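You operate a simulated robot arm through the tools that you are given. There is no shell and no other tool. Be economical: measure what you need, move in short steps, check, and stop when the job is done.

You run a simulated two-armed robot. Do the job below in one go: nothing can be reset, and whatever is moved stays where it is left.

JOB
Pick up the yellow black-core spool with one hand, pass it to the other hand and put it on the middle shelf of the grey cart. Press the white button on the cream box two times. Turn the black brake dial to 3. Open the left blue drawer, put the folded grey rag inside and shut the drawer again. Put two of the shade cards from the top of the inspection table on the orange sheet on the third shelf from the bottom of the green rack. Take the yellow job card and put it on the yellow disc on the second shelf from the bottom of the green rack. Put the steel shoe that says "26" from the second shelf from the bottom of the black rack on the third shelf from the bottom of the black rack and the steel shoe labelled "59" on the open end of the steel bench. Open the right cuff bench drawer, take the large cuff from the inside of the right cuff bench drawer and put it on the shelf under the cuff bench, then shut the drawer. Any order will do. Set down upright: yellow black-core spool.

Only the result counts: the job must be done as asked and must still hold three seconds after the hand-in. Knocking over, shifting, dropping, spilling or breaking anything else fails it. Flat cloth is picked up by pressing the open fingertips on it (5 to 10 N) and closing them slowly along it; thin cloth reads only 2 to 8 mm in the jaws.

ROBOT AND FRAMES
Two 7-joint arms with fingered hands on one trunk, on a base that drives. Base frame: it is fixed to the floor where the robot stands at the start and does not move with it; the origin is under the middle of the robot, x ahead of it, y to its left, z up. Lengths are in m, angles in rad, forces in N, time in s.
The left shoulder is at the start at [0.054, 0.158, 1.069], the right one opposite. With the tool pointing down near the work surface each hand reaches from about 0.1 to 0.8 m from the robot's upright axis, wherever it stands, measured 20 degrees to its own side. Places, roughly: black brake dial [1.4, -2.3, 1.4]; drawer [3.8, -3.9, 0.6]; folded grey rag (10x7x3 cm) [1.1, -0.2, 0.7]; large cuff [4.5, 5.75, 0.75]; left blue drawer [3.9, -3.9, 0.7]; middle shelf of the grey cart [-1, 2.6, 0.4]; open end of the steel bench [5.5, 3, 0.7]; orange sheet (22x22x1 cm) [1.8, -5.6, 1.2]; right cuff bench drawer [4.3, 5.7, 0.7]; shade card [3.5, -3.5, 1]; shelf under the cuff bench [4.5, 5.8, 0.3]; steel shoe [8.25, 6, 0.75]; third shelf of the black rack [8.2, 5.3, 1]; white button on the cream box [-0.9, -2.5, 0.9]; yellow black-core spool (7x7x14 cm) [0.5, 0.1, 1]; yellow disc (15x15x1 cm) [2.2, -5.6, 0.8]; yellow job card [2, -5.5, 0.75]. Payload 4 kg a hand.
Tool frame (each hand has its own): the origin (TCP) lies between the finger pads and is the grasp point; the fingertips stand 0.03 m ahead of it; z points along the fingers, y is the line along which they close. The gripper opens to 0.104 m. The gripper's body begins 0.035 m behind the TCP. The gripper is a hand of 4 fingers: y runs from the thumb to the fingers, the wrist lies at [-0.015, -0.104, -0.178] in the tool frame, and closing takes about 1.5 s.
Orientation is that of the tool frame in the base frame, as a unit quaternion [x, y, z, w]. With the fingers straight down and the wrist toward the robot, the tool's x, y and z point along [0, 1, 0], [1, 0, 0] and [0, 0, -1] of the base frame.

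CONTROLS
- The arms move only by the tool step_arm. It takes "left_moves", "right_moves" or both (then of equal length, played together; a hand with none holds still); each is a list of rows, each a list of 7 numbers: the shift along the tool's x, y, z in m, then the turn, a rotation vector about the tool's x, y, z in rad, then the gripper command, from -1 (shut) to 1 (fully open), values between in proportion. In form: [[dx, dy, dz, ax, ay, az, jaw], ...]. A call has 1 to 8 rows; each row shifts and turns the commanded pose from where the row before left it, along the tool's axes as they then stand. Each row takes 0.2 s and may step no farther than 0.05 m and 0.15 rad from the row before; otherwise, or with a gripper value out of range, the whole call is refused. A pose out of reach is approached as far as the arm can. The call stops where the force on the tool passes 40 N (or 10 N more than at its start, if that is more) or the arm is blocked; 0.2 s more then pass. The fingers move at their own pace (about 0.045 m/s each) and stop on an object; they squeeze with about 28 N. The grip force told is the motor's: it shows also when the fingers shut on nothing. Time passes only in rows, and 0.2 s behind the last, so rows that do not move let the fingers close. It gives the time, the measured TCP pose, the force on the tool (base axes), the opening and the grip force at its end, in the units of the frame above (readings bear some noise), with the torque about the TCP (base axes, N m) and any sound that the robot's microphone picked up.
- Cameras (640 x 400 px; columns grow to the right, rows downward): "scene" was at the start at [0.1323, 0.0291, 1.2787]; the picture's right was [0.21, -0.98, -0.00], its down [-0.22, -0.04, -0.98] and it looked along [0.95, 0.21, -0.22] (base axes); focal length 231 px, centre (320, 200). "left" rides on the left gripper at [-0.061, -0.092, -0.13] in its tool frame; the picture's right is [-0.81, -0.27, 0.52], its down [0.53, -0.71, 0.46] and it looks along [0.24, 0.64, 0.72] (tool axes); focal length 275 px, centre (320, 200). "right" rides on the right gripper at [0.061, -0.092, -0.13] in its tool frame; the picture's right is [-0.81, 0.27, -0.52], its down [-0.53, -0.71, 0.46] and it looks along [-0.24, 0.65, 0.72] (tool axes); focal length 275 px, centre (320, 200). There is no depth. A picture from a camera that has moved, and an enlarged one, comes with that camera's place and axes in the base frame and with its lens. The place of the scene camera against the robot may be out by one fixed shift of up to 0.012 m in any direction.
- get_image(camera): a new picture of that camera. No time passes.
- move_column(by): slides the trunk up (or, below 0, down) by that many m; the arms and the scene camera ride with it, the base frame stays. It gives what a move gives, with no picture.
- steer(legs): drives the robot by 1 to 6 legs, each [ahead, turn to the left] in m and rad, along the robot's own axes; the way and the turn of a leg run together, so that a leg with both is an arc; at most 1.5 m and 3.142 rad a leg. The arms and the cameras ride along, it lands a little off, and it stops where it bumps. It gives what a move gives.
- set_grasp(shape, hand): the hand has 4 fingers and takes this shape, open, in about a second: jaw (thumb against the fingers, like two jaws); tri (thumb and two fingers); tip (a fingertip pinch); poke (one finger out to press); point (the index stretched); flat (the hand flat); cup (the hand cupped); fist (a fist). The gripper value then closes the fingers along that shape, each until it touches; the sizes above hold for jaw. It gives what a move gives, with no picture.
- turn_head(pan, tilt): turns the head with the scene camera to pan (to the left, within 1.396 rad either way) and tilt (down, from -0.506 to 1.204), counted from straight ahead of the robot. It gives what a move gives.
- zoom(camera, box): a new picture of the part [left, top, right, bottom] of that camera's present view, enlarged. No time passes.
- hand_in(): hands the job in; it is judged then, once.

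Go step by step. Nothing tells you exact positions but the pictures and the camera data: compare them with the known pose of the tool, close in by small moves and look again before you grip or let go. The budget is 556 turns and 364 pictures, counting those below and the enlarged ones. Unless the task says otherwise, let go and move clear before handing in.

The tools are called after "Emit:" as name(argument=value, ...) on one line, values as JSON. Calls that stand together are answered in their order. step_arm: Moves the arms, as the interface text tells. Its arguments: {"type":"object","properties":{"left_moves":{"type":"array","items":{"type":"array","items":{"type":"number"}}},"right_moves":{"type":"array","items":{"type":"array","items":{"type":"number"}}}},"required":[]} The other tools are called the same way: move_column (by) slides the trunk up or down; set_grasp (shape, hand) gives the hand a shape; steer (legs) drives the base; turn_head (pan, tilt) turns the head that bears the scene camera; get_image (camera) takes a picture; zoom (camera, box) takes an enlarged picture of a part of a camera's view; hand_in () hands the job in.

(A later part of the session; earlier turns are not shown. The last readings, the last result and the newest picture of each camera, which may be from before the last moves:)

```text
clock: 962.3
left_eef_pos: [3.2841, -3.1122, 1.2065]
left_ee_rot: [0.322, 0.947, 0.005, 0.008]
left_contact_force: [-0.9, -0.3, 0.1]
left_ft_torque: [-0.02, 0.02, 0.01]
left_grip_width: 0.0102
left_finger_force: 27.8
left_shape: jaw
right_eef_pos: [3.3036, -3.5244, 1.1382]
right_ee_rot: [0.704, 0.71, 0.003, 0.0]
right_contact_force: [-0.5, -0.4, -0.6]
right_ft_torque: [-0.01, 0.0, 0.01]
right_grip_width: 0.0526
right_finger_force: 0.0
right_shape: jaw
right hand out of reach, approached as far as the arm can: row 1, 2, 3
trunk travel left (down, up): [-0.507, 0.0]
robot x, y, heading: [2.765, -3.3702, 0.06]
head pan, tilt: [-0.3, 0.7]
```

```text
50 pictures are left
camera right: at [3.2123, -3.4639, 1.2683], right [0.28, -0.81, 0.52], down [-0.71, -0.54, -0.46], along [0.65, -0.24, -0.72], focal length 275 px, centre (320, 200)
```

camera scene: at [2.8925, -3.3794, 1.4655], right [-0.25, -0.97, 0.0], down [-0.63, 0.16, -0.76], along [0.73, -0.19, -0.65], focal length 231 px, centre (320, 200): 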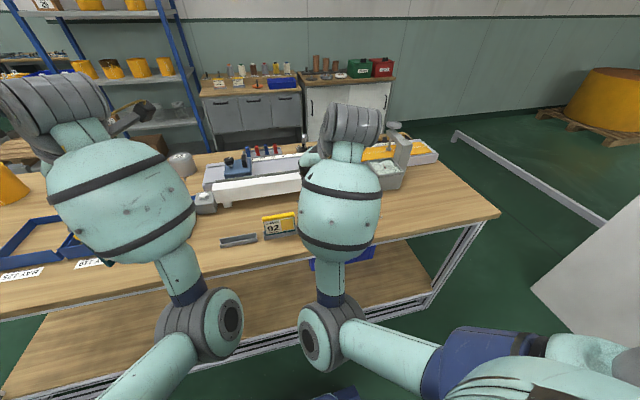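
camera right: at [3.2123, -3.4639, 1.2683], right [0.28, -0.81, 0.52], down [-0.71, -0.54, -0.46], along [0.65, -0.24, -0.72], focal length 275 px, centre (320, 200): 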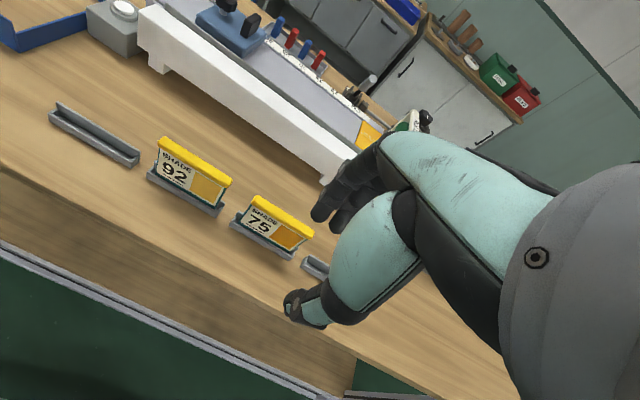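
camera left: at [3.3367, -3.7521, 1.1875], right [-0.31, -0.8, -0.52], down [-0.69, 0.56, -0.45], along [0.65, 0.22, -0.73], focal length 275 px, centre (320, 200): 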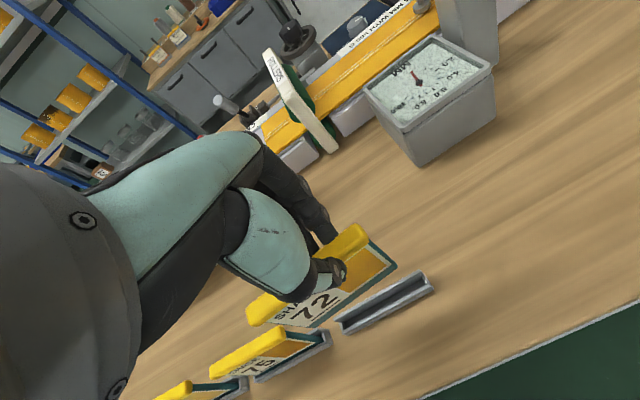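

Card 75's top edge is centred at [3.423, -3.524]. I move over it and lower.

Emit:
step_arm(right_moves=[[0, 0.04, 0, 0, 0, 0, 0], [0, 0.04, 0, 0, 0, 0, 0], [0, 0.04, 0, 0, 0, 0, 0], [0, 0, 0.04, 0, 0, 0, 0], [0, 0, 0.04, 0, 0, 0, 0], [0, 0, 0.03, 0, 0, 0, 0], [0, 0, 0, 0, 0, 0, 0]])

Emit:
get_image(camera="right")

```text
clock: 963.9
left_eef_pos: [3.2845, -3.1119, 1.2064]
left_ee_rot: [0.322, 0.947, 0.006, 0.007]
left_contact_force: [0.0, -0.4, 0.4]
left_ft_torque: [0.0, -0.05, -0.01]
left_grip_width: 0.0104
left_finger_force: 27.6
left_shape: jaw
right_eef_pos: [3.4256, -3.5252, 1.0277]
right_ee_rot: [0.704, 0.71, 0.003, 0.001]
right_contact_force: [0.2, 0.6, 0.8]
right_ft_torque: [0.02, -0.01, 0.01]
right_grip_width: 0.0523
right_finger_force: 0.1
right_shape: jaw
trunk travel left (down, up): [-0.507, 0.0]
robot x, y, heading: [2.768, -3.3713, 0.054]
head pan, tilt: [-0.3, 0.7]
```

```text
49 pictures are left
camera right: at [3.3334, -3.4646, 1.157], right [0.28, -0.81, 0.52], down [-0.71, -0.54, -0.46], along [0.65, -0.24, -0.72], focal length 275 px, centre (320, 200)
```

right: 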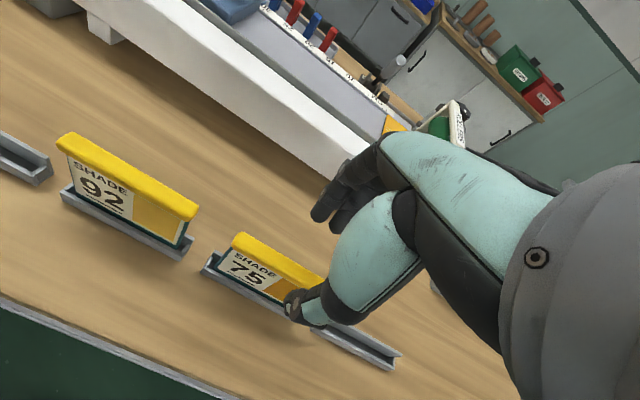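

Emit:
step_arm(right_moves=[[0.009, 0.004, 0.03, 0, 0, 0, 0], [0, 0, 0.03, 0, 0, 0, 0], [0, 0, 0.002, 0, 0, 0, 0], [0, 0, 0, 0, 0, 0, -0.4], [0, 0, 0, 0, 0, 0, -0.8], [0, 0, 0, 0, 0, 0, -1], [0, 0, 0, 0, 0, 0, -1]])

Emit:
step_arm(right_moves=[[0, 0, -0.02, 0, 0, 0, -1], [0, 0, -0.03, 0, 0, 0, -1], [0, 0, -0.04, 0, 0, 0, -1], [0, 0, -0.04, 0, 0, 0, -1], [0, 0, 0, 0, 0, 0, -1]])

Emit:
get_image(camera="right")

```text
clock: 965.5
left_eef_pos: [3.2842, -3.1124, 1.2073]
left_ee_rot: [0.322, 0.947, 0.006, 0.007]
left_contact_force: [0.1, -0.1, -0.3]
left_ft_torque: [-0.01, 0.01, 0.02]
left_grip_width: 0.0102
left_finger_force: 27.7
left_shape: jaw
right_eef_pos: [3.4309, -3.5158, 0.9665]
right_ee_rot: [0.703, 0.711, 0.003, 0.002]
right_contact_force: [0.6, -0.1, 0.3]
right_ft_torque: [-0.03, -0.05, 0.1]
right_grip_width: 0.0104
right_finger_force: 27.9
right_shape: jaw
trunk travel left (down, up): [-0.507, 0.0]
robot x, y, heading: [2.7675, -3.3725, 0.046]
head pan, tilt: [-0.3, 0.7]
```

```text
clock: 966.7
left_eef_pos: [3.285, -3.1116, 1.2066]
left_ee_rot: [0.323, 0.946, 0.006, 0.007]
left_contact_force: [-1.0, 0.2, -0.1]
left_ft_torque: [0.01, -0.01, -0.02]
left_grip_width: 0.0103
left_finger_force: 27.8
left_shape: jaw
right_eef_pos: [3.4265, -3.5137, 1.0987]
right_ee_rot: [0.703, 0.711, 0.002, 0.002]
right_contact_force: [-0.1, -0.6, 0.2]
right_ft_torque: [-0.03, -0.02, 0.03]
right_grip_width: 0.0106
right_finger_force: 28.2
right_shape: jaw
trunk travel left (down, up): [-0.507, 0.0]
robot x, y, heading: [2.7666, -3.3719, 0.052]
head pan, tilt: [-0.3, 0.7]
```

```text
48 pictures are left
camera right: at [3.3347, -3.4524, 1.2285], right [0.28, -0.81, 0.52], down [-0.71, -0.54, -0.46], along [0.65, -0.24, -0.72], focal length 275 px, centre (320, 200)
```

right: 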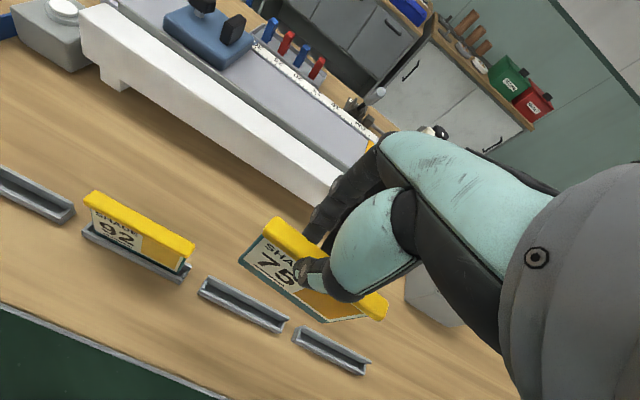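

Both cards are in hand. I lift and draw in the right hand, then drive toward the green rack at about [2, -5.6].

Emit:
step_arm(right_moves=[[0, 0, -0.045, 0, 0, 0, -1], [0, -0.03, -0.035, 0, 0, 0, -1], [0, -0.04, -0.02, 0, 0, 0, -1], [0, -0.04, 0, 0, 0, 0, -1], [-0.02, -0.03, 0, 0, 0, 0, -1]])

Emit:
steer(legs=[[-0.15, 0], [0, -1.57], [0.8, 0]])

Emit:
turn_head(pan=-0.2, tilt=0.4)

Emit:
get_image(camera="scene")

```text
clock: 967.9
left_eef_pos: [3.2856, -3.1149, 1.2066]
left_ee_rot: [0.323, 0.946, 0.006, 0.007]
left_contact_force: [0.6, 0.1, 0.7]
left_ft_torque: [0.04, 0.0, 0.0]
left_grip_width: 0.0102
left_finger_force: 28.0
left_shape: jaw
right_eef_pos: [3.3136, -3.5406, 1.1673]
right_ee_rot: [0.704, 0.71, 0.003, 0.001]
right_contact_force: [-1.3, -1.0, -0.7]
right_ft_torque: [0.02, -0.04, 0.03]
right_grip_width: 0.0107
right_finger_force: 28.1
right_shape: jaw
right hand out of reach, approached as far as the arm can: row 4, 5
trunk travel left (down, up): [-0.507, 0.0]
robot x, y, heading: [2.769, -3.3711, 0.051]
head pan, tilt: [-0.3, 0.7]
```

```text
clock: 977.9
left_eef_pos: [2.9343, -4.6926, 1.204]
left_ee_rot: [0.894, 0.447, -0.001, 0.009]
left_contact_force: [0.7, 0.1, -0.2]
left_ft_torque: [0.02, 0.03, 0.03]
left_grip_width: 0.0104
left_finger_force: 28.1
left_shape: jaw
right_eef_pos: [2.5057, -4.7288, 1.1666]
right_ee_rot: [1.0, 0.011, 0.001, 0.003]
right_contact_force: [0.4, 0.8, -0.5]
right_ft_torque: [0.03, -0.01, 0.0]
right_grip_width: 0.0105
right_finger_force: 28.0
right_shape: jaw
trunk travel left (down, up): [-0.507, 0.0]
robot x, y, heading: [2.6636, -4.1741, -1.508]
head pan, tilt: [-0.3, 0.7]
```

```text
clock: 978.7
left_eef_pos: [2.9314, -4.6792, 1.2111]
left_ee_rot: [0.894, 0.447, -0.003, 0.018]
left_contact_force: [0.2, -0.1, -0.7]
left_ft_torque: [-0.03, 0.0, 0.04]
left_grip_width: 0.0102
left_finger_force: 27.7
left_shape: jaw
right_eef_pos: [2.5045, -4.7176, 1.1745]
right_ee_rot: [1.0, 0.01, -0.001, 0.02]
right_contact_force: [-0.1, -0.9, 0.5]
right_ft_torque: [-0.01, 0.0, 0.04]
right_grip_width: 0.0105
right_finger_force: 28.4
right_shape: jaw
trunk travel left (down, up): [-0.507, 0.0]
robot x, y, heading: [2.6666, -4.1753, -1.508]
head pan, tilt: [-0.201, 0.4]
```

```text
47 pictures are left
camera scene: at [2.648, -4.3102, 1.492], right [-0.99, 0.14, 0.0], down [0.05, 0.4, -0.92], along [-0.13, -0.91, -0.4], focal length 231 px, centre (320, 200)
```

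scene: 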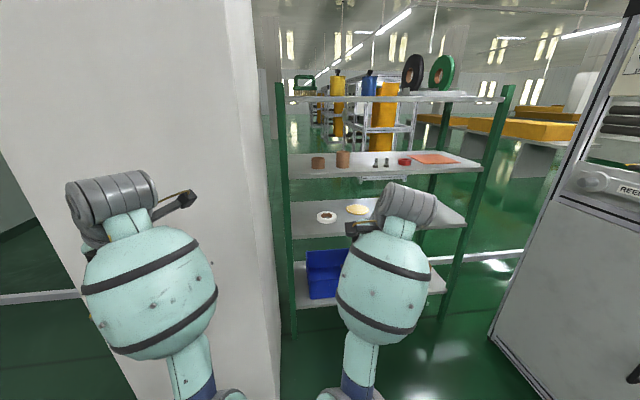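

The green rack's third shelf holds the orange sheet at about [1.83, -5.55, 1.18], and the yellow disc is on the second shelf at about [2.19, -5.69, 0.8]. I position myself in front of it.

Emit:
steer(legs=[[0, -0.84], [0.8, 0], [0, 0.78]])

Emit:
step_arm(right_moves=[[0, -0.01, -0.03, -0.12, 0, 0, -1], [0, -0.01, -0.03, -0.12, 0, 0, -1], [0, -0.01, -0.02, -0.12, 0, 0, -1], [0, 0, 0, -0.12, 0, 0, -1], [0, 0, 0, -0.12, 0, 0, -1], [0, 0, 0, -0.12, 0, 0, -1], [0, 0, 0, -0.12, 0, 0, -1]])

Emit:
turn_head(pan=-0.25, tilt=0.45)

Emit:
get_image(camera="scene")

```text
clock: 988.0
left_eef_pos: [2.3689, -5.2568, 1.2085]
left_ee_rot: [0.904, 0.427, -0.003, 0.019]
left_contact_force: [0.3, 0.2, -0.8]
left_ft_torque: [-0.02, -0.02, -0.01]
left_grip_width: 0.0101
left_finger_force: 28.2
left_shape: jaw
right_eef_pos: [1.9081, -5.2713, 1.1707]
right_ee_rot: [0.999, -0.033, -0.026, 0.008]
right_contact_force: [0.0, 0.5, -0.2]
right_ft_torque: [-0.02, -0.01, 0.0]
right_grip_width: 0.0104
right_finger_force: 27.7
right_shape: jaw
trunk travel left (down, up): [-0.507, 0.0]
robot x, y, heading: [2.1156, -4.7481, -1.553]
head pan, tilt: [-0.201, 0.4]
```

```text
clock: 989.6
left_eef_pos: [2.3688, -5.2412, 1.2165]
left_ee_rot: [0.904, 0.427, -0.004, 0.028]
left_contact_force: [-0.1, 0.2, -0.2]
left_ft_torque: [-0.02, 0.01, 0.03]
left_grip_width: 0.0102
left_finger_force: 28.2
left_shape: jaw
right_eef_pos: [1.8887, -5.2578, 1.2442]
right_ee_rot: [0.908, -0.018, -0.035, 0.418]
right_contact_force: [-0.1, 0.1, 0.6]
right_ft_torque: [0.01, 0.02, -0.02]
right_grip_width: 0.0102
right_finger_force: 28.1
right_shape: jaw
right hand out of reach, approached as far as the arm can: row 1, 4, 5, 6, 7
trunk travel left (down, up): [-0.507, 0.0]
robot x, y, heading: [2.1131, -4.7429, -1.551]
head pan, tilt: [-0.201, 0.4]
```

```text
clock: 990.3
left_eef_pos: [2.3686, -5.2413, 1.2161]
left_ee_rot: [0.904, 0.427, -0.005, 0.028]
left_contact_force: [-0.2, 0.0, -0.2]
left_ft_torque: [0.01, -0.02, -0.01]
left_grip_width: 0.0104
left_finger_force: 27.4
left_shape: jaw
right_eef_pos: [1.8878, -5.2584, 1.2437]
right_ee_rot: [0.908, -0.017, -0.036, 0.417]
right_contact_force: [0.1, 0.0, -0.4]
right_ft_torque: [0.01, -0.01, -0.01]
right_grip_width: 0.0105
right_finger_force: 28.0
right_shape: jaw
trunk travel left (down, up): [-0.507, 0.0]
robot x, y, heading: [2.1104, -4.7402, -1.553]
head pan, tilt: [-0.25, 0.45]
```

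```text
46 pictures are left
camera scene: at [2.0873, -4.872, 1.4876], right [-0.97, 0.23, 0.0], down [0.1, 0.44, -0.89], along [-0.2, -0.87, -0.45], focal length 231 px, centre (320, 200)
```

scene: 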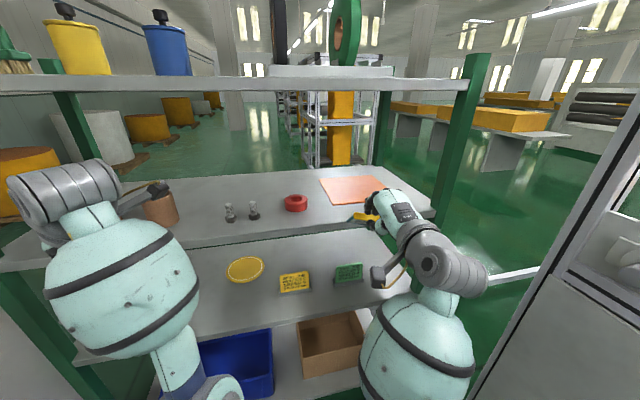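

Now I see everything: the orange sheet spans x 1.73–1.94, y -5.45 to -5.66. On the second shelf are the yellow disc, the yellow job card lying flat and a green card. I raise and retract the left hand for safety, lift the right one above the sheet and move in.

Emit:
step_arm(left_moves=[[0, 0, -0.045, 0, 0, 0, -1], [0.02, -0.02, -0.035, 0, 0, 0, -1], [0.031, -0.025, -0.02, 0, 0, 0, -1], [0.031, -0.025, 0, 0, 0, 0, -1]], right_moves=[[0, 0.03, -0.02, 0, 0, 0, -1], [0, 0.03, -0.02, 0, 0, 0, -1], [-0.03, 0.01, 0, 0, 0, 0, -1], [-0.03, 0, 0, 0, 0, 0, -1]])

Emit:
steer(legs=[[0.14, 0]])

Emit:
get_image(camera="scene")

```text
clock: 991.3
left_eef_pos: [2.4479, -5.1975, 1.2743]
left_ee_rot: [0.904, 0.427, -0.005, 0.026]
left_contact_force: [-0.1, 0.4, -1.0]
left_ft_torque: [-0.01, -0.03, 0.01]
left_grip_width: 0.01
left_finger_force: 28.1
left_shape: jaw
left hand out of reach, approached as far as the arm can: row 1, 2, 3, 4
right_eef_pos: [1.8292, -5.2682, 1.3303]
right_ee_rot: [0.906, -0.02, -0.035, 0.421]
right_contact_force: [0.4, 0.1, -0.1]
right_ft_torque: [-0.02, -0.01, 0.03]
right_grip_width: 0.0102
right_finger_force: 27.7
right_shape: jaw
trunk travel left (down, up): [-0.507, 0.0]
robot x, y, heading: [2.114, -4.7426, -1.551]
head pan, tilt: [-0.25, 0.45]
```

```text
clock: 992.6
left_eef_pos: [2.4551, -5.3416, 1.2727]
left_ee_rot: [0.903, 0.429, -0.004, 0.023]
left_contact_force: [-0.5, -0.1, -0.2]
left_ft_torque: [0.05, 0.0, 0.02]
left_grip_width: 0.01
left_finger_force: 27.9
left_shape: jaw
right_eef_pos: [1.837, -5.4146, 1.3286]
right_ee_rot: [0.907, -0.018, -0.036, 0.42]
right_contact_force: [-0.2, -0.3, -0.3]
right_ft_torque: [-0.01, 0.03, -0.01]
right_grip_width: 0.0101
right_finger_force: 27.9
right_shape: jaw
trunk travel left (down, up): [-0.507, 0.0]
robot x, y, heading: [2.1168, -4.8874, -1.549]
head pan, tilt: [-0.25, 0.45]
```

```text
45 pictures are left
camera scene: at [2.0912, -5.017, 1.4872], right [-0.97, 0.22, 0.0], down [0.1, 0.44, -0.89], along [-0.2, -0.87, -0.45], focal length 231 px, centre (320, 200)
```

scene: 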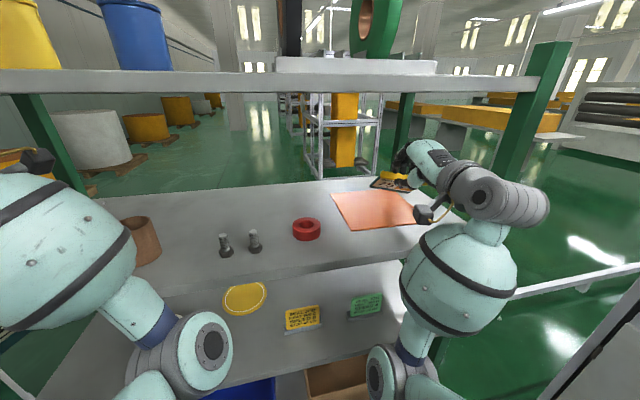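

The sheet centre is at [1.814, -5.538]. I bring the card over it and down until its far edge touches.

Emit:
step_arm(right_moves=[[-0.0075, 0.01, 0.025, 0, 0, 0, -1], [-0.0075, 0.005, 0.03, 0, 0, 0, -1], [-0.0075, -0.005, 0.03, 0, 0, 0, -1], [-0.0075, -0.008, 0.022, 0, 0, 0, -1], [0, 0, 0, 0, 0, 0, -1]])

Emit:
get_image(camera="scene")

```text
clock: 993.8
left_eef_pos: [2.4552, -5.325, 1.2787]
left_ee_rot: [0.903, 0.429, -0.006, 0.033]
left_contact_force: [-0.9, 0.0, 0.1]
left_ft_torque: [-0.01, 0.0, 0.02]
left_grip_width: 0.0103
left_finger_force: 28.2
left_shape: jaw
right_eef_pos: [1.7983, -5.478, 1.2708]
right_ee_rot: [0.904, -0.018, -0.037, 0.425]
right_contact_force: [0.0, -0.6, -0.3]
right_ft_torque: [0.04, 0.0, 0.02]
right_grip_width: 0.0104
right_finger_force: 28.5
right_shape: jaw
trunk travel left (down, up): [-0.507, 0.0]
robot x, y, heading: [2.1179, -4.8865, -1.55]
head pan, tilt: [-0.25, 0.45]
```

```text
44 pictures are left
camera scene: at [2.0913, -5.0149, 1.4875], right [-0.97, 0.22, 0.0], down [0.1, 0.44, -0.89], along [-0.2, -0.87, -0.45], focal length 231 px, centre (320, 200)
```

scene: 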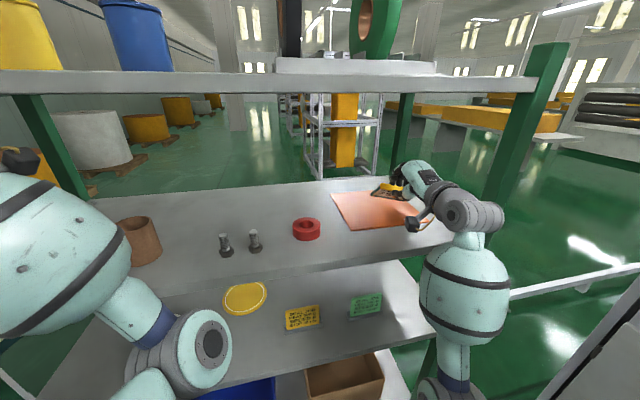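

Emit:
step_arm(right_moves=[[0, -0.011, 0.0095, 0, 0, 0, -1], [0, -0.008, 0.0065, 0, 0, 0, -1], [0, -0.008, 0.0065, 0, 0, 0, -1], [0, 0, 0, 0, 0, 0, -1]])

Emit:
step_arm(right_moves=[[0, -0.006, 0.005, 0, 0, 0, -1], [0, -0.006, 0.005, 0, 0, 0, -1], [0, 0, 0, 0, 0, 0, -1]])

```text
clock: 994.8
left_eef_pos: [2.4541, -5.3234, 1.2805]
left_ee_rot: [0.902, 0.43, -0.005, 0.033]
left_contact_force: [0.3, 0.9, 0.3]
left_ft_torque: [-0.02, 0.0, -0.01]
left_grip_width: 0.0101
left_finger_force: 27.8
left_shape: jaw
right_eef_pos: [1.7963, -5.475, 1.2365]
right_ee_rot: [0.903, -0.018, -0.037, 0.427]
right_contact_force: [0.5, 0.1, 2.6]
right_ft_torque: [-0.2, 0.18, 0.0]
right_grip_width: 0.0103
right_finger_force: 28.3
right_shape: jaw
trunk travel left (down, up): [-0.507, 0.0]
robot x, y, heading: [2.1196, -4.8855, -1.548]
head pan, tilt: [-0.25, 0.45]
```

```text
clock: 995.6
left_eef_pos: [2.4544, -5.3238, 1.2802]
left_ee_rot: [0.903, 0.429, -0.006, 0.032]
left_contact_force: [-0.2, -0.3, 0.6]
left_ft_torque: [0.0, 0.0, 0.01]
left_grip_width: 0.0101
left_finger_force: 27.7
left_shape: jaw
right_eef_pos: [1.7946, -5.4772, 1.221]
right_ee_rot: [0.904, -0.018, -0.037, 0.426]
right_contact_force: [1.0, 0.6, 3.4]
right_ft_torque: [-0.27, 0.16, -0.05]
right_grip_width: 0.0101
right_finger_force: 27.7
right_shape: jaw
trunk travel left (down, up): [-0.507, 0.0]
robot x, y, heading: [2.1178, -4.8806, -1.549]
head pan, tilt: [-0.25, 0.45]
```

The far edge touches the sheet. I release and back the hand out.

Emit:
step_arm(right_moves=[[0, 0, 0, 0, 0, 0, -0.6], [0, 0, 0, 0, 0, 0, -0.2], [0, 0, 0, 0, 0, 0, 0], [0, 0, -0.03, 0, 0, 0, 0], [0, 0, -0.04, 0, 0, 0, 0], [0, 0, -0.04, 0, 0, 0, 0.5], [0, 0, -0.04, 0, 0, 0, 1]])

Emit:
get_image(camera="scene")

```text
clock: 997.2
left_eef_pos: [2.454, -5.3242, 1.2797]
left_ee_rot: [0.903, 0.429, -0.006, 0.033]
left_contact_force: [-0.4, -0.1, 0.1]
left_ft_torque: [0.04, 0.04, 0.0]
left_grip_width: 0.0101
left_finger_force: 27.7
left_shape: jaw
right_eef_pos: [1.7993, -5.3803, 1.318]
right_ee_rot: [0.905, -0.021, -0.036, 0.423]
right_contact_force: [-0.1, 0.2, 0.3]
right_ft_torque: [0.01, 0.02, -0.01]
right_grip_width: 0.1022
right_finger_force: 0.0
right_shape: jaw
right hand out of reach, approached as far as the arm can: row 7
trunk travel left (down, up): [-0.507, 0.0]
robot x, y, heading: [2.1164, -4.8842, -1.545]
head pan, tilt: [-0.25, 0.45]
```

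```text
43 pictures are left
camera scene: at [2.0907, -5.0142, 1.4875], right [-0.97, 0.22, 0.0], down [0.1, 0.44, -0.89], along [-0.2, -0.87, -0.45], focal length 231 px, centre (320, 200)
```

scene: 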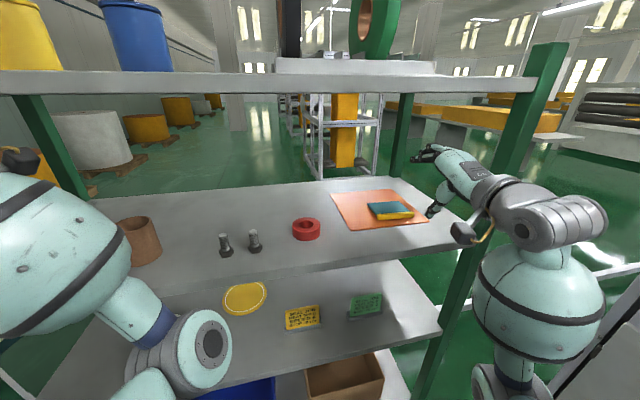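

The first card lies on the sheet. For the left-hand card I back up, tuck the right hand, and turn right so the left hand faces the sheet.

Emit:
steer(legs=[[-0.27, 0]])

Emit:
step_arm(right_moves=[[0, -0.03, 0, 0.12, 0, 0, 1], [0, -0.03, 0, 0.12, 0, 0, 1], [0, -0.03, 0, 0.12, 0, 0, 1], [0, -0.03, 0.02, 0.12, 0, 0, 1], [0, -0.03, 0.02, 0.12, 0, 0, 1]])

Emit:
steer(legs=[[0, -0.75]])

Emit:
step_arm(left_moves=[[0, 0, -0.01, -0.12, 0, 0, -1], [0, 0, -0.01, -0.12, 0, 0, -1], [0, 0, 0, -0.12, 0, 0, -1], [0, 0, 0, -0.12, 0, 0, -1], [0, 0, 0, -0.12, 0, 0, -1], [0, 0, 0, -0.12, 0, 0, -1], [0, 0, 0, -0.12, 0, 0, -1]])

Emit:
turn_head(pan=0.35, tilt=0.45)

Emit:
get_image(camera="scene")

```text
clock: 999.2
left_eef_pos: [2.4474, -5.0502, 1.2792]
left_ee_rot: [0.904, 0.426, -0.006, 0.033]
left_contact_force: [-0.1, -0.3, 0.1]
left_ft_torque: [-0.02, 0.01, 0.02]
left_grip_width: 0.0101
left_finger_force: 28.3
left_shape: jaw
right_eef_pos: [1.7913, -5.1027, 1.3162]
right_ee_rot: [0.905, -0.021, -0.036, 0.424]
right_contact_force: [0.2, -0.2, 0.1]
right_ft_torque: [0.0, -0.02, 0.0]
right_grip_width: 0.1034
right_finger_force: 0.0
right_shape: jaw
trunk travel left (down, up): [-0.507, 0.0]
robot x, y, heading: [2.1122, -4.606, -1.554]
head pan, tilt: [-0.25, 0.45]
```

```text
clock: 1000.4
left_eef_pos: [2.4478, -5.0345, 1.2868]
left_ee_rot: [0.903, 0.428, -0.001, 0.046]
left_contact_force: [0.3, 0.5, -0.3]
left_ft_torque: [0.02, -0.04, 0.03]
left_grip_width: 0.0099
left_finger_force: 28.3
left_shape: jaw
right_eef_pos: [1.7696, -5.0377, 1.2104]
right_ee_rot: [0.989, -0.033, -0.028, 0.141]
right_contact_force: [-0.1, -0.2, 0.5]
right_ft_torque: [0.01, 0.01, -0.01]
right_grip_width: 0.1039
right_finger_force: 0.1
right_shape: jaw
right hand out of reach, approached as far as the arm can: row 1, 2, 3, 4, 5
trunk travel left (down, up): [-0.507, 0.0]
robot x, y, heading: [2.1093, -4.6065, -1.553]
head pan, tilt: [-0.25, 0.45]
```

```text
clock: 1003.1
left_eef_pos: [2.0701, -5.1577, 1.2826]
left_ee_rot: [0.996, 0.07, -0.016, 0.045]
left_contact_force: [-0.1, 0.8, -1.1]
left_ft_torque: [0.01, -0.01, -0.01]
left_grip_width: 0.01
left_finger_force: 28.6
left_shape: jaw
right_eef_pos: [1.5685, -4.692, 1.2119]
right_ee_rot: [0.909, -0.39, -0.079, 0.122]
right_contact_force: [-0.3, -0.1, -0.5]
right_ft_torque: [-0.02, -0.01, 0.0]
right_grip_width: 0.1038
right_finger_force: 0.0
right_shape: jaw
trunk travel left (down, up): [-0.507, 0.0]
robot x, y, heading: [2.1151, -4.612, -2.301]
head pan, tilt: [-0.25, 0.45]
```

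```text
clock: 1004.7
left_eef_pos: [2.0601, -5.1593, 1.3118]
left_ee_rot: [0.89, 0.071, 0.011, 0.45]
left_contact_force: [0.0, 0.1, -0.5]
left_ft_torque: [-0.01, 0.03, 0.0]
left_grip_width: 0.0102
left_finger_force: 28.0
left_shape: jaw
left hand out of reach, approached as far as the arm can: row 5, 6, 7
right_eef_pos: [1.5712, -4.6818, 1.2153]
right_ee_rot: [0.907, -0.397, -0.069, 0.124]
right_contact_force: [0.6, -0.7, 0.8]
right_ft_torque: [0.0, 0.0, -0.02]
right_grip_width: 0.1039
right_finger_force: 0.1
right_shape: jaw
trunk travel left (down, up): [-0.507, 0.0]
robot x, y, heading: [2.1162, -4.6055, -2.299]
head pan, tilt: [-0.25, 0.45]
```

```text
clock: 1005.7
left_eef_pos: [2.0608, -5.1595, 1.3119]
left_ee_rot: [0.891, 0.071, 0.012, 0.449]
left_contact_force: [0.3, -0.2, -0.2]
left_ft_torque: [-0.01, 0.03, 0.02]
left_grip_width: 0.0102
left_finger_force: 28.1
left_shape: jaw
right_eef_pos: [1.5696, -4.683, 1.2142]
right_ee_rot: [0.907, -0.396, -0.07, 0.123]
right_contact_force: [0.1, 0.5, -0.4]
right_ft_torque: [-0.01, 0.01, 0.0]
right_grip_width: 0.104
right_finger_force: 0.1
right_shape: jaw
trunk travel left (down, up): [-0.507, 0.0]
robot x, y, heading: [2.1136, -4.6104, -2.298]
head pan, tilt: [0.351, 0.45]
```

```text
42 pictures are left
camera scene: at [2.0407, -4.722, 1.4876], right [-0.93, 0.37, 0.0], down [0.17, 0.41, -0.89], along [-0.33, -0.83, -0.45], focal length 231 px, centre (320, 200)
```

scene: 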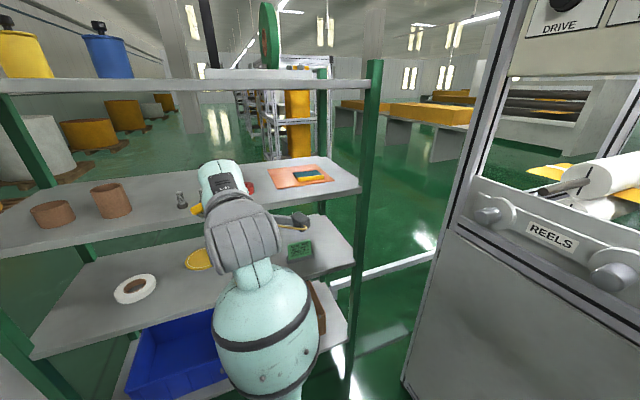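

I move the right hand inward away from the cabinet, drive a little closer and bring the second card over the free left half of the sheet.

Emit:
step_arm(right_moves=[[0.035, 0, -0.01, 0, 0, 0, 1], [0.035, 0, -0.01, 0, 0, 0, 1], [0.03, 0, 0, 0, 0, 0, 1]])

Emit:
steer(legs=[[0.2, 0]])

Emit:
get_image(camera="scene")

```text
clock: 1006.5
left_eef_pos: [2.0609, -5.1592, 1.3116]
left_ee_rot: [0.89, 0.072, 0.013, 0.45]
left_contact_force: [-0.2, -0.9, -0.1]
left_ft_torque: [0.04, 0.03, -0.02]
left_grip_width: 0.0099
left_finger_force: 28.1
left_shape: jaw
right_eef_pos: [1.6229, -4.7685, 1.2399]
right_ee_rot: [0.907, -0.393, -0.081, 0.126]
right_contact_force: [-0.3, 0.3, 0.1]
right_ft_torque: [0.01, 0.03, -0.01]
right_grip_width: 0.1041
right_finger_force: 0.2
right_shape: jaw
right hand out of reach, approached as far as the arm can: row 1, 2
trunk travel left (down, up): [-0.507, 0.0]
robot x, y, heading: [2.1151, -4.6115, -2.299]
head pan, tilt: [0.351, 0.45]
```

```text
clock: 1007.9
left_eef_pos: [1.9731, -5.2543, 1.3101]
left_ee_rot: [0.894, 0.059, 0.018, 0.444]
left_contact_force: [-0.4, -0.2, -0.3]
left_ft_torque: [0.0, -0.01, -0.02]
left_grip_width: 0.0098
left_finger_force: 27.8
left_shape: jaw
right_eef_pos: [1.5459, -4.859, 1.2317]
right_ee_rot: [0.907, -0.4, -0.062, 0.113]
right_contact_force: [-0.2, 0.2, 0.8]
right_ft_torque: [-0.02, 0.0, 0.01]
right_grip_width: 0.104
right_finger_force: 0.1
right_shape: jaw
trunk travel left (down, up): [-0.507, 0.0]
robot x, y, heading: [2.0255, -4.7076, -2.308]
head pan, tilt: [0.351, 0.45]
stopped in leg 1: the robot was blocked; the commanded pose is now the measured one
```

```text
41 pictures are left
camera scene: at [1.9607, -4.8194, 1.4886], right [-0.93, 0.38, 0.0], down [0.17, 0.41, -0.9], along [-0.34, -0.83, -0.44], focal length 231 px, centre (320, 200)
```

scene: 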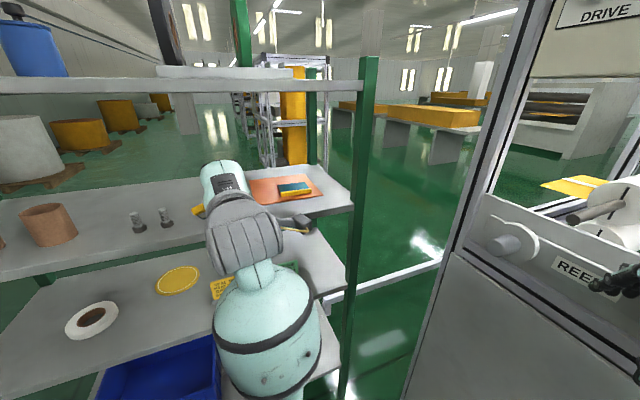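

The right elbow touched the cabinet, so I stay here; the left arm can reach the rest. I move the card over the free half of the sheet.

Emit:
step_arm(left_moves=[[-0.0187, 0.0247, 0.0332, 0, 0, 0, -1], [-0.0187, 0.0247, 0.0332, 0, 0, 0, -1], [-0.0187, 0.0247, 0.0332, 0, 0, 0, -1], [-0.0187, 0.0247, 0.0332, 0, 0, 0, -1], [-0.0187, 0.0247, 0.0332, 0, 0, 0, -1], [-0.0187, 0.0247, 0.0332, 0, 0, 0, -1], [0, 0, 0, 0, 0, 0, -1]])

Emit:
get_image(camera="scene")

```text
clock: 1009.5
left_eef_pos: [1.9099, -5.5102, 1.3245]
left_ee_rot: [0.889, 0.072, 0.005, 0.452]
left_contact_force: [0.2, -0.3, 0.1]
left_ft_torque: [0.03, -0.03, 0.01]
left_grip_width: 0.0101
left_finger_force: 27.9
left_shape: jaw
right_eef_pos: [1.5445, -4.8579, 1.2321]
right_ee_rot: [0.907, -0.402, -0.062, 0.113]
right_contact_force: [0.0, 0.0, -1.3]
right_ft_torque: [0.02, -0.03, -0.01]
right_grip_width: 0.1041
right_finger_force: 0.1
right_shape: jaw
trunk travel left (down, up): [-0.507, 0.0]
robot x, y, heading: [2.0287, -4.7072, -2.306]
head pan, tilt: [0.351, 0.45]
```

```text
40 pictures are left
camera scene: at [1.961, -4.8196, 1.4879], right [-0.93, 0.38, 0.0], down [0.17, 0.41, -0.9], along [-0.34, -0.83, -0.44], focal length 231 px, centre (320, 200)
```

scene: 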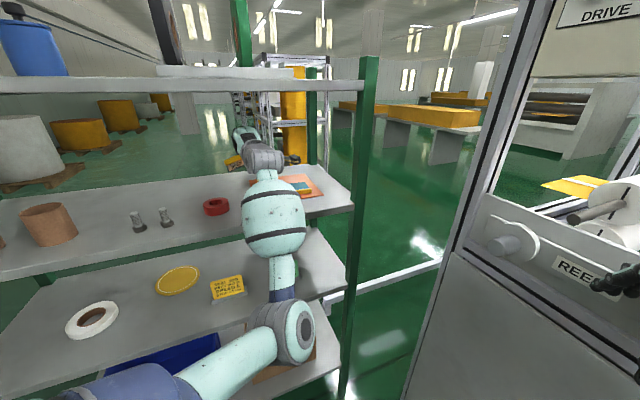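

I shift 3.5 cm right so the card will land fully on the sheet, and lower it.

Emit:
step_arm(left_moves=[[-0.012, -0.016, 0.012, 0, 0, 0, -1], [-0.012, -0.016, 0.012, 0, 0, 0, -1], [-0.012, -0.016, 0.012, 0, 0, 0, -1], [0, -0.012, 0.009, 0, 0, 0, -1], [0, 0, 0, 0, 0, 0, -1]])

Emit:
step_arm(left_moves=[[0, -0.006, 0.0045, 0, 0, 0, -1], [0, -0.006, 0.0045, 0, 0, 0, -1], [0, -0.006, 0.0045, 0, 0, 0, -1], [0, 0, 0, 0, 0, 0, -1]])

```text
clock: 1010.7
left_eef_pos: [1.8682, -5.5154, 1.2522]
left_ee_rot: [0.889, 0.072, 0.005, 0.452]
left_contact_force: [0.2, -0.4, -0.6]
left_ft_torque: [0.02, 0.01, 0.04]
left_grip_width: 0.0101
left_finger_force: 28.0
left_shape: jaw
right_eef_pos: [1.5448, -4.858, 1.2305]
right_ee_rot: [0.907, -0.401, -0.062, 0.114]
right_contact_force: [0.9, 0.5, 0.0]
right_ft_torque: [0.01, 0.01, -0.02]
right_grip_width: 0.1039
right_finger_force: 0.0
right_shape: jaw
trunk travel left (down, up): [-0.507, 0.0]
robot x, y, heading: [2.0259, -4.7076, -2.312]
head pan, tilt: [0.351, 0.45]
```

```text
clock: 1011.7
left_eef_pos: [1.8676, -5.5149, 1.2278]
left_ee_rot: [0.889, 0.072, 0.005, 0.452]
left_contact_force: [-0.5, -0.2, 0.3]
left_ft_torque: [-0.05, -0.04, -0.02]
left_grip_width: 0.0096
left_finger_force: 28.6
left_shape: jaw
right_eef_pos: [1.5454, -4.8593, 1.2324]
right_ee_rot: [0.906, -0.402, -0.062, 0.114]
right_contact_force: [-0.5, 0.2, -1.2]
right_ft_torque: [0.01, 0.01, 0.02]
right_grip_width: 0.1041
right_finger_force: 0.2
right_shape: jaw
trunk travel left (down, up): [-0.507, 0.0]
robot x, y, heading: [2.0278, -4.707, -2.305]
head pan, tilt: [0.351, 0.45]
```

Emit:
step_arm(left_moves=[[0, -0.005, 0.004, 0, 0, 0, -1], [0, -0.004, 0.003, 0, 0, 0, -1], [0, 0, 0, 0, 0, 0, -0.6], [0, 0, 0, 0, 0, 0, -0.2], [0, 0, 0, 0, 0, 0, 0], [0, 0, -0.03, 0, 0, 0, 0], [0, 0, -0.04, 0, 0, 0, 0], [0, 0, -0.04, 0, 0, 0, 0]])

Emit:
step_arm(left_moves=[[0.01, 0, -0.045, 0, 0, 0, 0.5], [0.01, 0, -0.045, 0, 0, 0, 1], [0.01, 0, -0.045, 0, 0, 0, 1]])

Emit:
get_image(camera="scene")

```text
clock: 1013.5
left_eef_pos: [1.8579, -5.4261, 1.2845]
left_ee_rot: [0.889, 0.072, 0.007, 0.452]
left_contact_force: [1.2, 0.2, 0.0]
left_ft_torque: [-0.01, 0.03, -0.01]
left_grip_width: 0.0516
left_finger_force: 0.0
left_shape: jaw
right_eef_pos: [1.5446, -4.8589, 1.2324]
right_ee_rot: [0.906, -0.402, -0.062, 0.114]
right_contact_force: [0.3, 0.3, -0.5]
right_ft_torque: [-0.02, 0.02, 0.0]
right_grip_width: 0.1037
right_finger_force: 0.1
right_shape: jaw
trunk travel left (down, up): [-0.507, 0.0]
robot x, y, heading: [2.0286, -4.7069, -2.302]
head pan, tilt: [0.351, 0.45]
```

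```text
clock: 1014.3
left_eef_pos: [1.8777, -5.3142, 1.3607]
left_ee_rot: [0.889, 0.072, 0.006, 0.453]
left_contact_force: [-0.6, -0.7, 0.2]
left_ft_torque: [-0.07, 0.02, 0.01]
left_grip_width: 0.1039
left_finger_force: 0.2
left_shape: jaw
right_eef_pos: [1.544, -4.8597, 1.2324]
right_ee_rot: [0.907, -0.401, -0.062, 0.114]
right_contact_force: [-0.4, 0.1, 0.6]
right_ft_torque: [-0.01, 0.01, 0.01]
right_grip_width: 0.1038
right_finger_force: 0.0
right_shape: jaw
trunk travel left (down, up): [-0.507, 0.0]
robot x, y, heading: [2.0283, -4.7075, -2.304]
head pan, tilt: [0.351, 0.45]
```

```text
39 pictures are left
camera scene: at [1.9607, -4.8193, 1.488], right [-0.93, 0.38, 0.0], down [0.17, 0.41, -0.9], along [-0.34, -0.83, -0.44], focal length 231 px, centre (320, 200)
```

scene: 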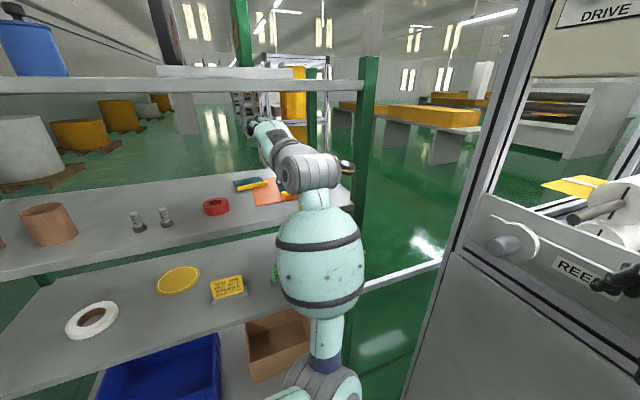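

I zoom to check where the second card came to lie.

Emit:
zoom(camera="scene", box=[190, 150, 350, 230])

```text
4.00 times, centred on (270, 190) of scene
camera zoom: at [1.9607, -4.8193, 1.488], right [-0.93, 0.38, 0.0], down [0.17, 0.41, -0.9], along [-0.34, -0.83, -0.44], focal length 926 px, centre (520, 240)
```

zoom: 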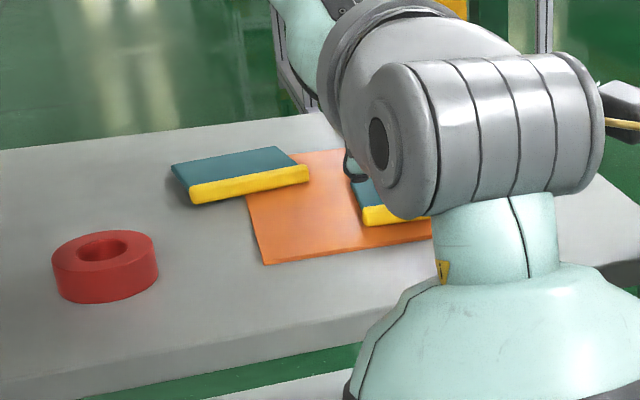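

The second card lies half off the sheet's left edge. I'll pick it up again by its yellow spine and move it about 6 cm right. I level the left hand and bring it above the spine.

Emit:
step_arm(left_moves=[[0, 0, 0, 0.12, 0, 0, 0], [0, 0, 0, 0.12, 0, 0, 0], [0, 0, 0, 0.12, 0, 0, 0], [0, 0, 0, 0.12, 0, 0, -0.2], [0, 0, 0, 0.12, 0, 0, -0.3], [-0.005, 0.03, 0.0, 0, 0, 0, -0.3], [-0.005, 0.035, 0.0, 0, 0, 0, -0.3], [-0.005, 0.035, 0.0, 0, 0, 0, -0.3]])

Emit:
step_arm(left_moves=[[-0.005, 0.035, 0.02, 0, 0, 0, -0.3], [-0.005, 0.035, 0.025, 0, 0, 0, -0.3], [-0.005, 0.02, 0.025, 0, 0, 0, -0.3], [0, 0, 0, 0, 0, 0, -0.3]])

Emit:
get_image(camera="left")

```text
clock: 1016.1
left_eef_pos: [1.8779, -5.4097, 1.3897]
left_ee_rot: [0.984, 0.069, -0.015, 0.163]
left_contact_force: [4.8, 17.8, -32.5]
left_ft_torque: [-2.62, 0.65, 0.09]
left_grip_width: 0.0363
left_finger_force: 0.2
left_shape: jaw
right_eef_pos: [1.5434, -4.8591, 1.2323]
right_ee_rot: [0.907, -0.402, -0.062, 0.114]
right_contact_force: [-0.1, 0.0, -0.2]
right_ft_torque: [-0.01, 0.0, -0.03]
right_grip_width: 0.1037
right_finger_force: 0.1
right_shape: jaw
trunk travel left (down, up): [-0.507, 0.0]
robot x, y, heading: [2.0272, -4.7096, -2.304]
head pan, tilt: [0.351, 0.45]
```

```text
clock: 1016.5
left_eef_pos: [1.8852, -5.4333, 1.3865]
left_ee_rot: [0.985, 0.068, -0.017, 0.16]
left_contact_force: [4.5, -0.5, -22.8]
left_ft_torque: [-1.18, 0.6, -0.3]
left_grip_width: 0.0365
left_finger_force: 0.1
left_shape: jaw
right_eef_pos: [1.5457, -4.8585, 1.2341]
right_ee_rot: [0.905, -0.406, -0.048, 0.116]
right_contact_force: [-0.1, -0.2, 0.4]
right_ft_torque: [-0.03, -0.01, 0.02]
right_grip_width: 0.1038
right_finger_force: 0.0
right_shape: jaw
trunk travel left (down, up): [-0.507, 0.0]
robot x, y, heading: [2.03, -4.709, -2.306]
head pan, tilt: [0.351, 0.45]
stopped in row 2 (left hand): the force on the tool passed its limit at 111 N (the readings are from after the stop); the commanded pose is now the measured one
```

```text
37 pictures are left
camera left: at [1.8133, -5.3139, 1.4837], right [-0.85, -0.01, -0.53], down [0.42, 0.59, -0.68], along [0.32, -0.8, -0.5], focal length 275 px, centre (320, 200)
```

left: 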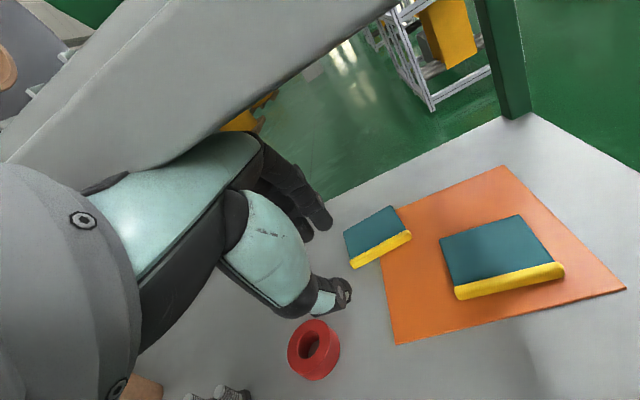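

The wrist touched the underside edge of the top shelf because I was too high. I lower immediately.

Emit:
step_arm(left_moves=[[0, -0.02, 0.02, 0, 0, 0, -0.3], [0, 0, 0.03, 0, 0, 0, -0.3], [0, 0, 0.02, 0, 0, 0, -0.3], [0, 0, 0, 0, 0, 0, -0.3]])

Emit:
get_image(camera="left")

```text
clock: 1017.5
left_eef_pos: [1.8817, -5.4376, 1.3152]
left_ee_rot: [0.984, 0.066, -0.018, 0.165]
left_contact_force: [-0.1, 0.2, 0.6]
left_ft_torque: [-0.04, 0.02, 0.03]
left_grip_width: 0.0365
left_finger_force: 0.0
left_shape: jaw
right_eef_pos: [1.5452, -4.8587, 1.2343]
right_ee_rot: [0.905, -0.405, -0.046, 0.117]
right_contact_force: [-0.1, 0.0, 0.6]
right_ft_torque: [-0.04, 0.0, -0.03]
right_grip_width: 0.1041
right_finger_force: 0.0
right_shape: jaw
trunk travel left (down, up): [-0.507, 0.0]
robot x, y, heading: [2.0258, -4.7044, -2.307]
head pan, tilt: [0.351, 0.45]
```

```text
36 pictures are left
camera left: at [1.81, -5.3168, 1.4126], right [-0.85, -0.01, -0.53], down [0.42, 0.59, -0.69], along [0.32, -0.81, -0.49], focal length 275 px, centre (320, 200)
```

left: 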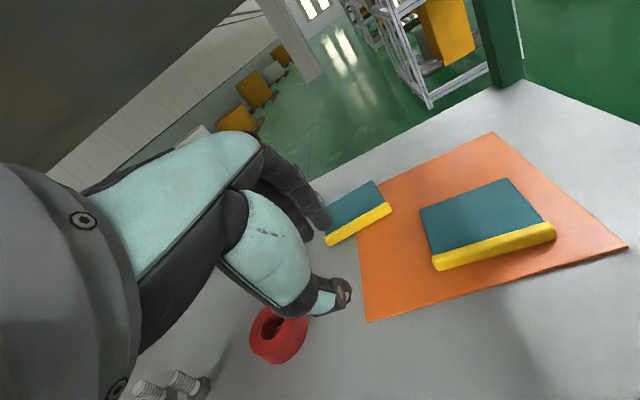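

Now I see it clearly: card 2's spine runs along x from 1.85 to 1.94 at y -5.588. If I slide it about 8.5 cm toward -x it lies fully on the sheet behind the first card. I go down onto its spine.

Emit:
step_arm(left_moves=[[0, 0.03, 0.03, 0, 0, 0, -0.3], [0, 0.03, 0.03, 0, 0, 0, -0.3], [0, 0.025, 0.03, 0, 0, 0, -0.3], [0, 0.015, 0.025, 0, 0, 0, -0.3], [0, 0, 0, 0, 0, 0, -0.3]])

Emit:
get_image(camera="left")

```text
clock: 1018.7
left_eef_pos: [1.897, -5.5708, 1.2399]
left_ee_rot: [0.984, 0.067, -0.016, 0.165]
left_contact_force: [-0.2, 0.5, -0.2]
left_ft_torque: [0.0, 0.02, -0.01]
left_grip_width: 0.0364
left_finger_force: 0.1
left_shape: jaw
right_eef_pos: [1.5445, -4.8583, 1.2352]
right_ee_rot: [0.905, -0.406, -0.047, 0.118]
right_contact_force: [0.5, -0.1, -0.3]
right_ft_torque: [-0.01, -0.01, 0.01]
right_grip_width: 0.104
right_finger_force: 0.0
right_shape: jaw
trunk travel left (down, up): [-0.507, 0.0]
robot x, y, heading: [2.0243, -4.7071, -2.304]
head pan, tilt: [0.351, 0.45]
```

```text
35 pictures are left
camera left: at [1.824, -5.4497, 1.337], right [-0.85, -0.01, -0.53], down [0.42, 0.59, -0.69], along [0.32, -0.81, -0.49], focal length 275 px, centre (320, 200)
```

left: 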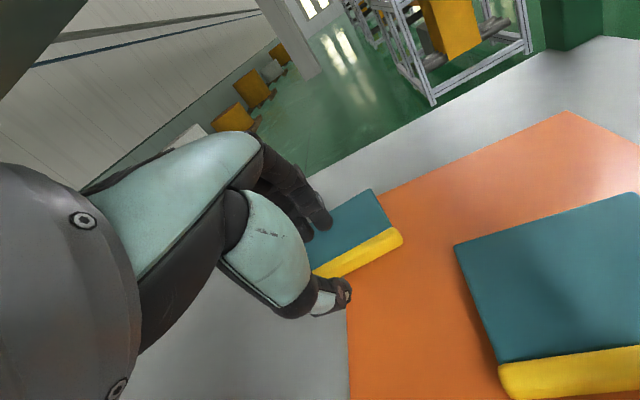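

The spine lies right on the approach line. I go down 2.6 cm and close.

Emit:
step_arm(left_moves=[[0, 0, 0.013, 0, 0, 0, -0.3], [0, 0, 0.013, 0, 0, 0, -0.3], [0, 0, 0, 0, 0, 0, -0.7], [0, 0, 0, 0, 0, 0, -1], [0, 0, 0, 0, 0, 0, -1], [0, 0, 0, 0, 0, 0, -1]])

Emit:
step_arm(left_moves=[[0, 0.004, -0.012, 0, 0, 0, -1], [0, 0.004, -0.012, 0, 0, 0, -1], [0, 0, 0, 0, 0, 0, -1]])

Emit:
get_image(camera="left")

```text
clock: 1020.1
left_eef_pos: [1.8947, -5.5787, 1.2145]
left_ee_rot: [0.984, 0.067, -0.016, 0.165]
left_contact_force: [0.3, -0.2, 0.0]
left_ft_torque: [0.02, 0.01, 0.02]
left_grip_width: 0.0
left_finger_force: 28.0
left_shape: jaw
right_eef_pos: [1.5447, -4.8599, 1.2338]
right_ee_rot: [0.905, -0.406, -0.047, 0.118]
right_contact_force: [-0.3, -0.6, 0.4]
right_ft_torque: [-0.03, -0.01, -0.02]
right_grip_width: 0.1038
right_finger_force: 0.0
right_shape: jaw
trunk travel left (down, up): [-0.507, 0.0]
robot x, y, heading: [2.0298, -4.7073, -2.303]
head pan, tilt: [0.351, 0.45]
```

```text
clock: 1020.9
left_eef_pos: [1.895, -5.5778, 1.2411]
left_ee_rot: [0.984, 0.067, -0.017, 0.165]
left_contact_force: [-0.5, -0.1, -0.5]
left_ft_torque: [0.01, -0.03, -0.01]
left_grip_width: 0.0001
left_finger_force: 28.4
left_shape: jaw
right_eef_pos: [1.546, -4.858, 1.2349]
right_ee_rot: [0.905, -0.406, -0.047, 0.116]
right_contact_force: [-0.7, 0.2, 0.3]
right_ft_torque: [-0.02, 0.02, 0.0]
right_grip_width: 0.1036
right_finger_force: 0.1
right_shape: jaw
trunk travel left (down, up): [-0.507, 0.0]
robot x, y, heading: [2.0242, -4.7083, -2.304]
head pan, tilt: [0.351, 0.45]
```

```text
34 pictures are left
camera left: at [1.8231, -5.4564, 1.3381], right [-0.85, -0.01, -0.53], down [0.42, 0.59, -0.69], along [0.32, -0.81, -0.49], focal length 275 px, centre (320, 200)
```

left: 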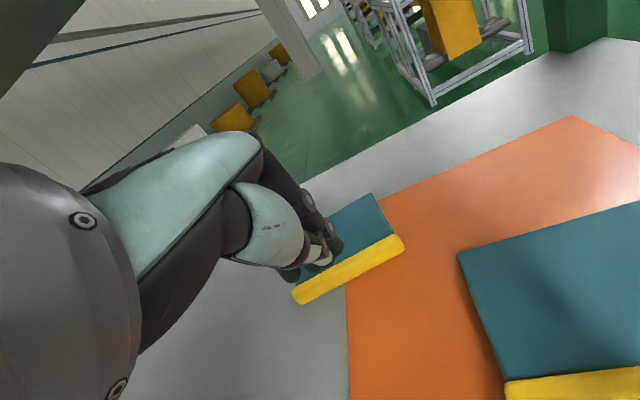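

The fingers closed just above the spine. I reopen slightly and go 1 cm deeper, stopping at light contact.

Emit:
step_arm(left_moves=[[0, 0, 0, 0, 0, 0, -0.5], [0, 0, 0, 0, 0, 0, -0.4], [0, -0.004, 0.02, 0, 0, 0, -0.4], [0, -0.003, 0.012, 0, 0, 0, -0.4], [0, -0.001, 0.004, 0, 0, 0, -0.4], [0, 0, 0, 0, 0, 0, -0.4]])

Emit:
step_arm(left_moves=[[0, 0, 0.003, 0, 0, 0, -0.4], [0, 0, 0, 0, 0, 0, -0.7], [0, 0, 0, 0, 0, 0, -1], [0, 0, 0, 0, 0, 0, -1], [0, 0, 0, 0, 0, 0, -1]])

```text
clock: 1022.3
left_eef_pos: [1.8944, -5.581, 1.2034]
left_ee_rot: [0.984, 0.068, -0.017, 0.165]
left_contact_force: [0.2, 1.1, -0.1]
left_ft_torque: [0.02, 0.0, -0.01]
left_grip_width: 0.0309
left_finger_force: 0.1
left_shape: jaw
right_eef_pos: [1.5454, -4.8581, 1.2357]
right_ee_rot: [0.905, -0.406, -0.047, 0.118]
right_contact_force: [0.6, -0.5, -0.2]
right_ft_torque: [0.01, -0.02, 0.0]
right_grip_width: 0.104
right_finger_force: 0.1
right_shape: jaw
trunk travel left (down, up): [-0.507, 0.0]
robot x, y, heading: [2.0257, -4.7076, -2.307]
head pan, tilt: [0.351, 0.45]
```

```text
clock: 1023.5
left_eef_pos: [1.893, -5.5828, 1.2033]
left_ee_rot: [0.984, 0.067, -0.017, 0.167]
left_contact_force: [1.4, -2.0, 13.4]
left_ft_torque: [-0.36, 0.02, 0.07]
left_grip_width: 0.0013
left_finger_force: 28.0
left_shape: jaw
right_eef_pos: [1.5456, -4.8575, 1.235]
right_ee_rot: [0.905, -0.405, -0.047, 0.118]
right_contact_force: [0.5, 0.5, 0.3]
right_ft_torque: [0.02, -0.01, -0.02]
right_grip_width: 0.1039
right_finger_force: 0.0
right_shape: jaw
trunk travel left (down, up): [-0.507, 0.0]
robot x, y, heading: [2.0248, -4.7086, -2.308]
head pan, tilt: [0.351, 0.45]
```

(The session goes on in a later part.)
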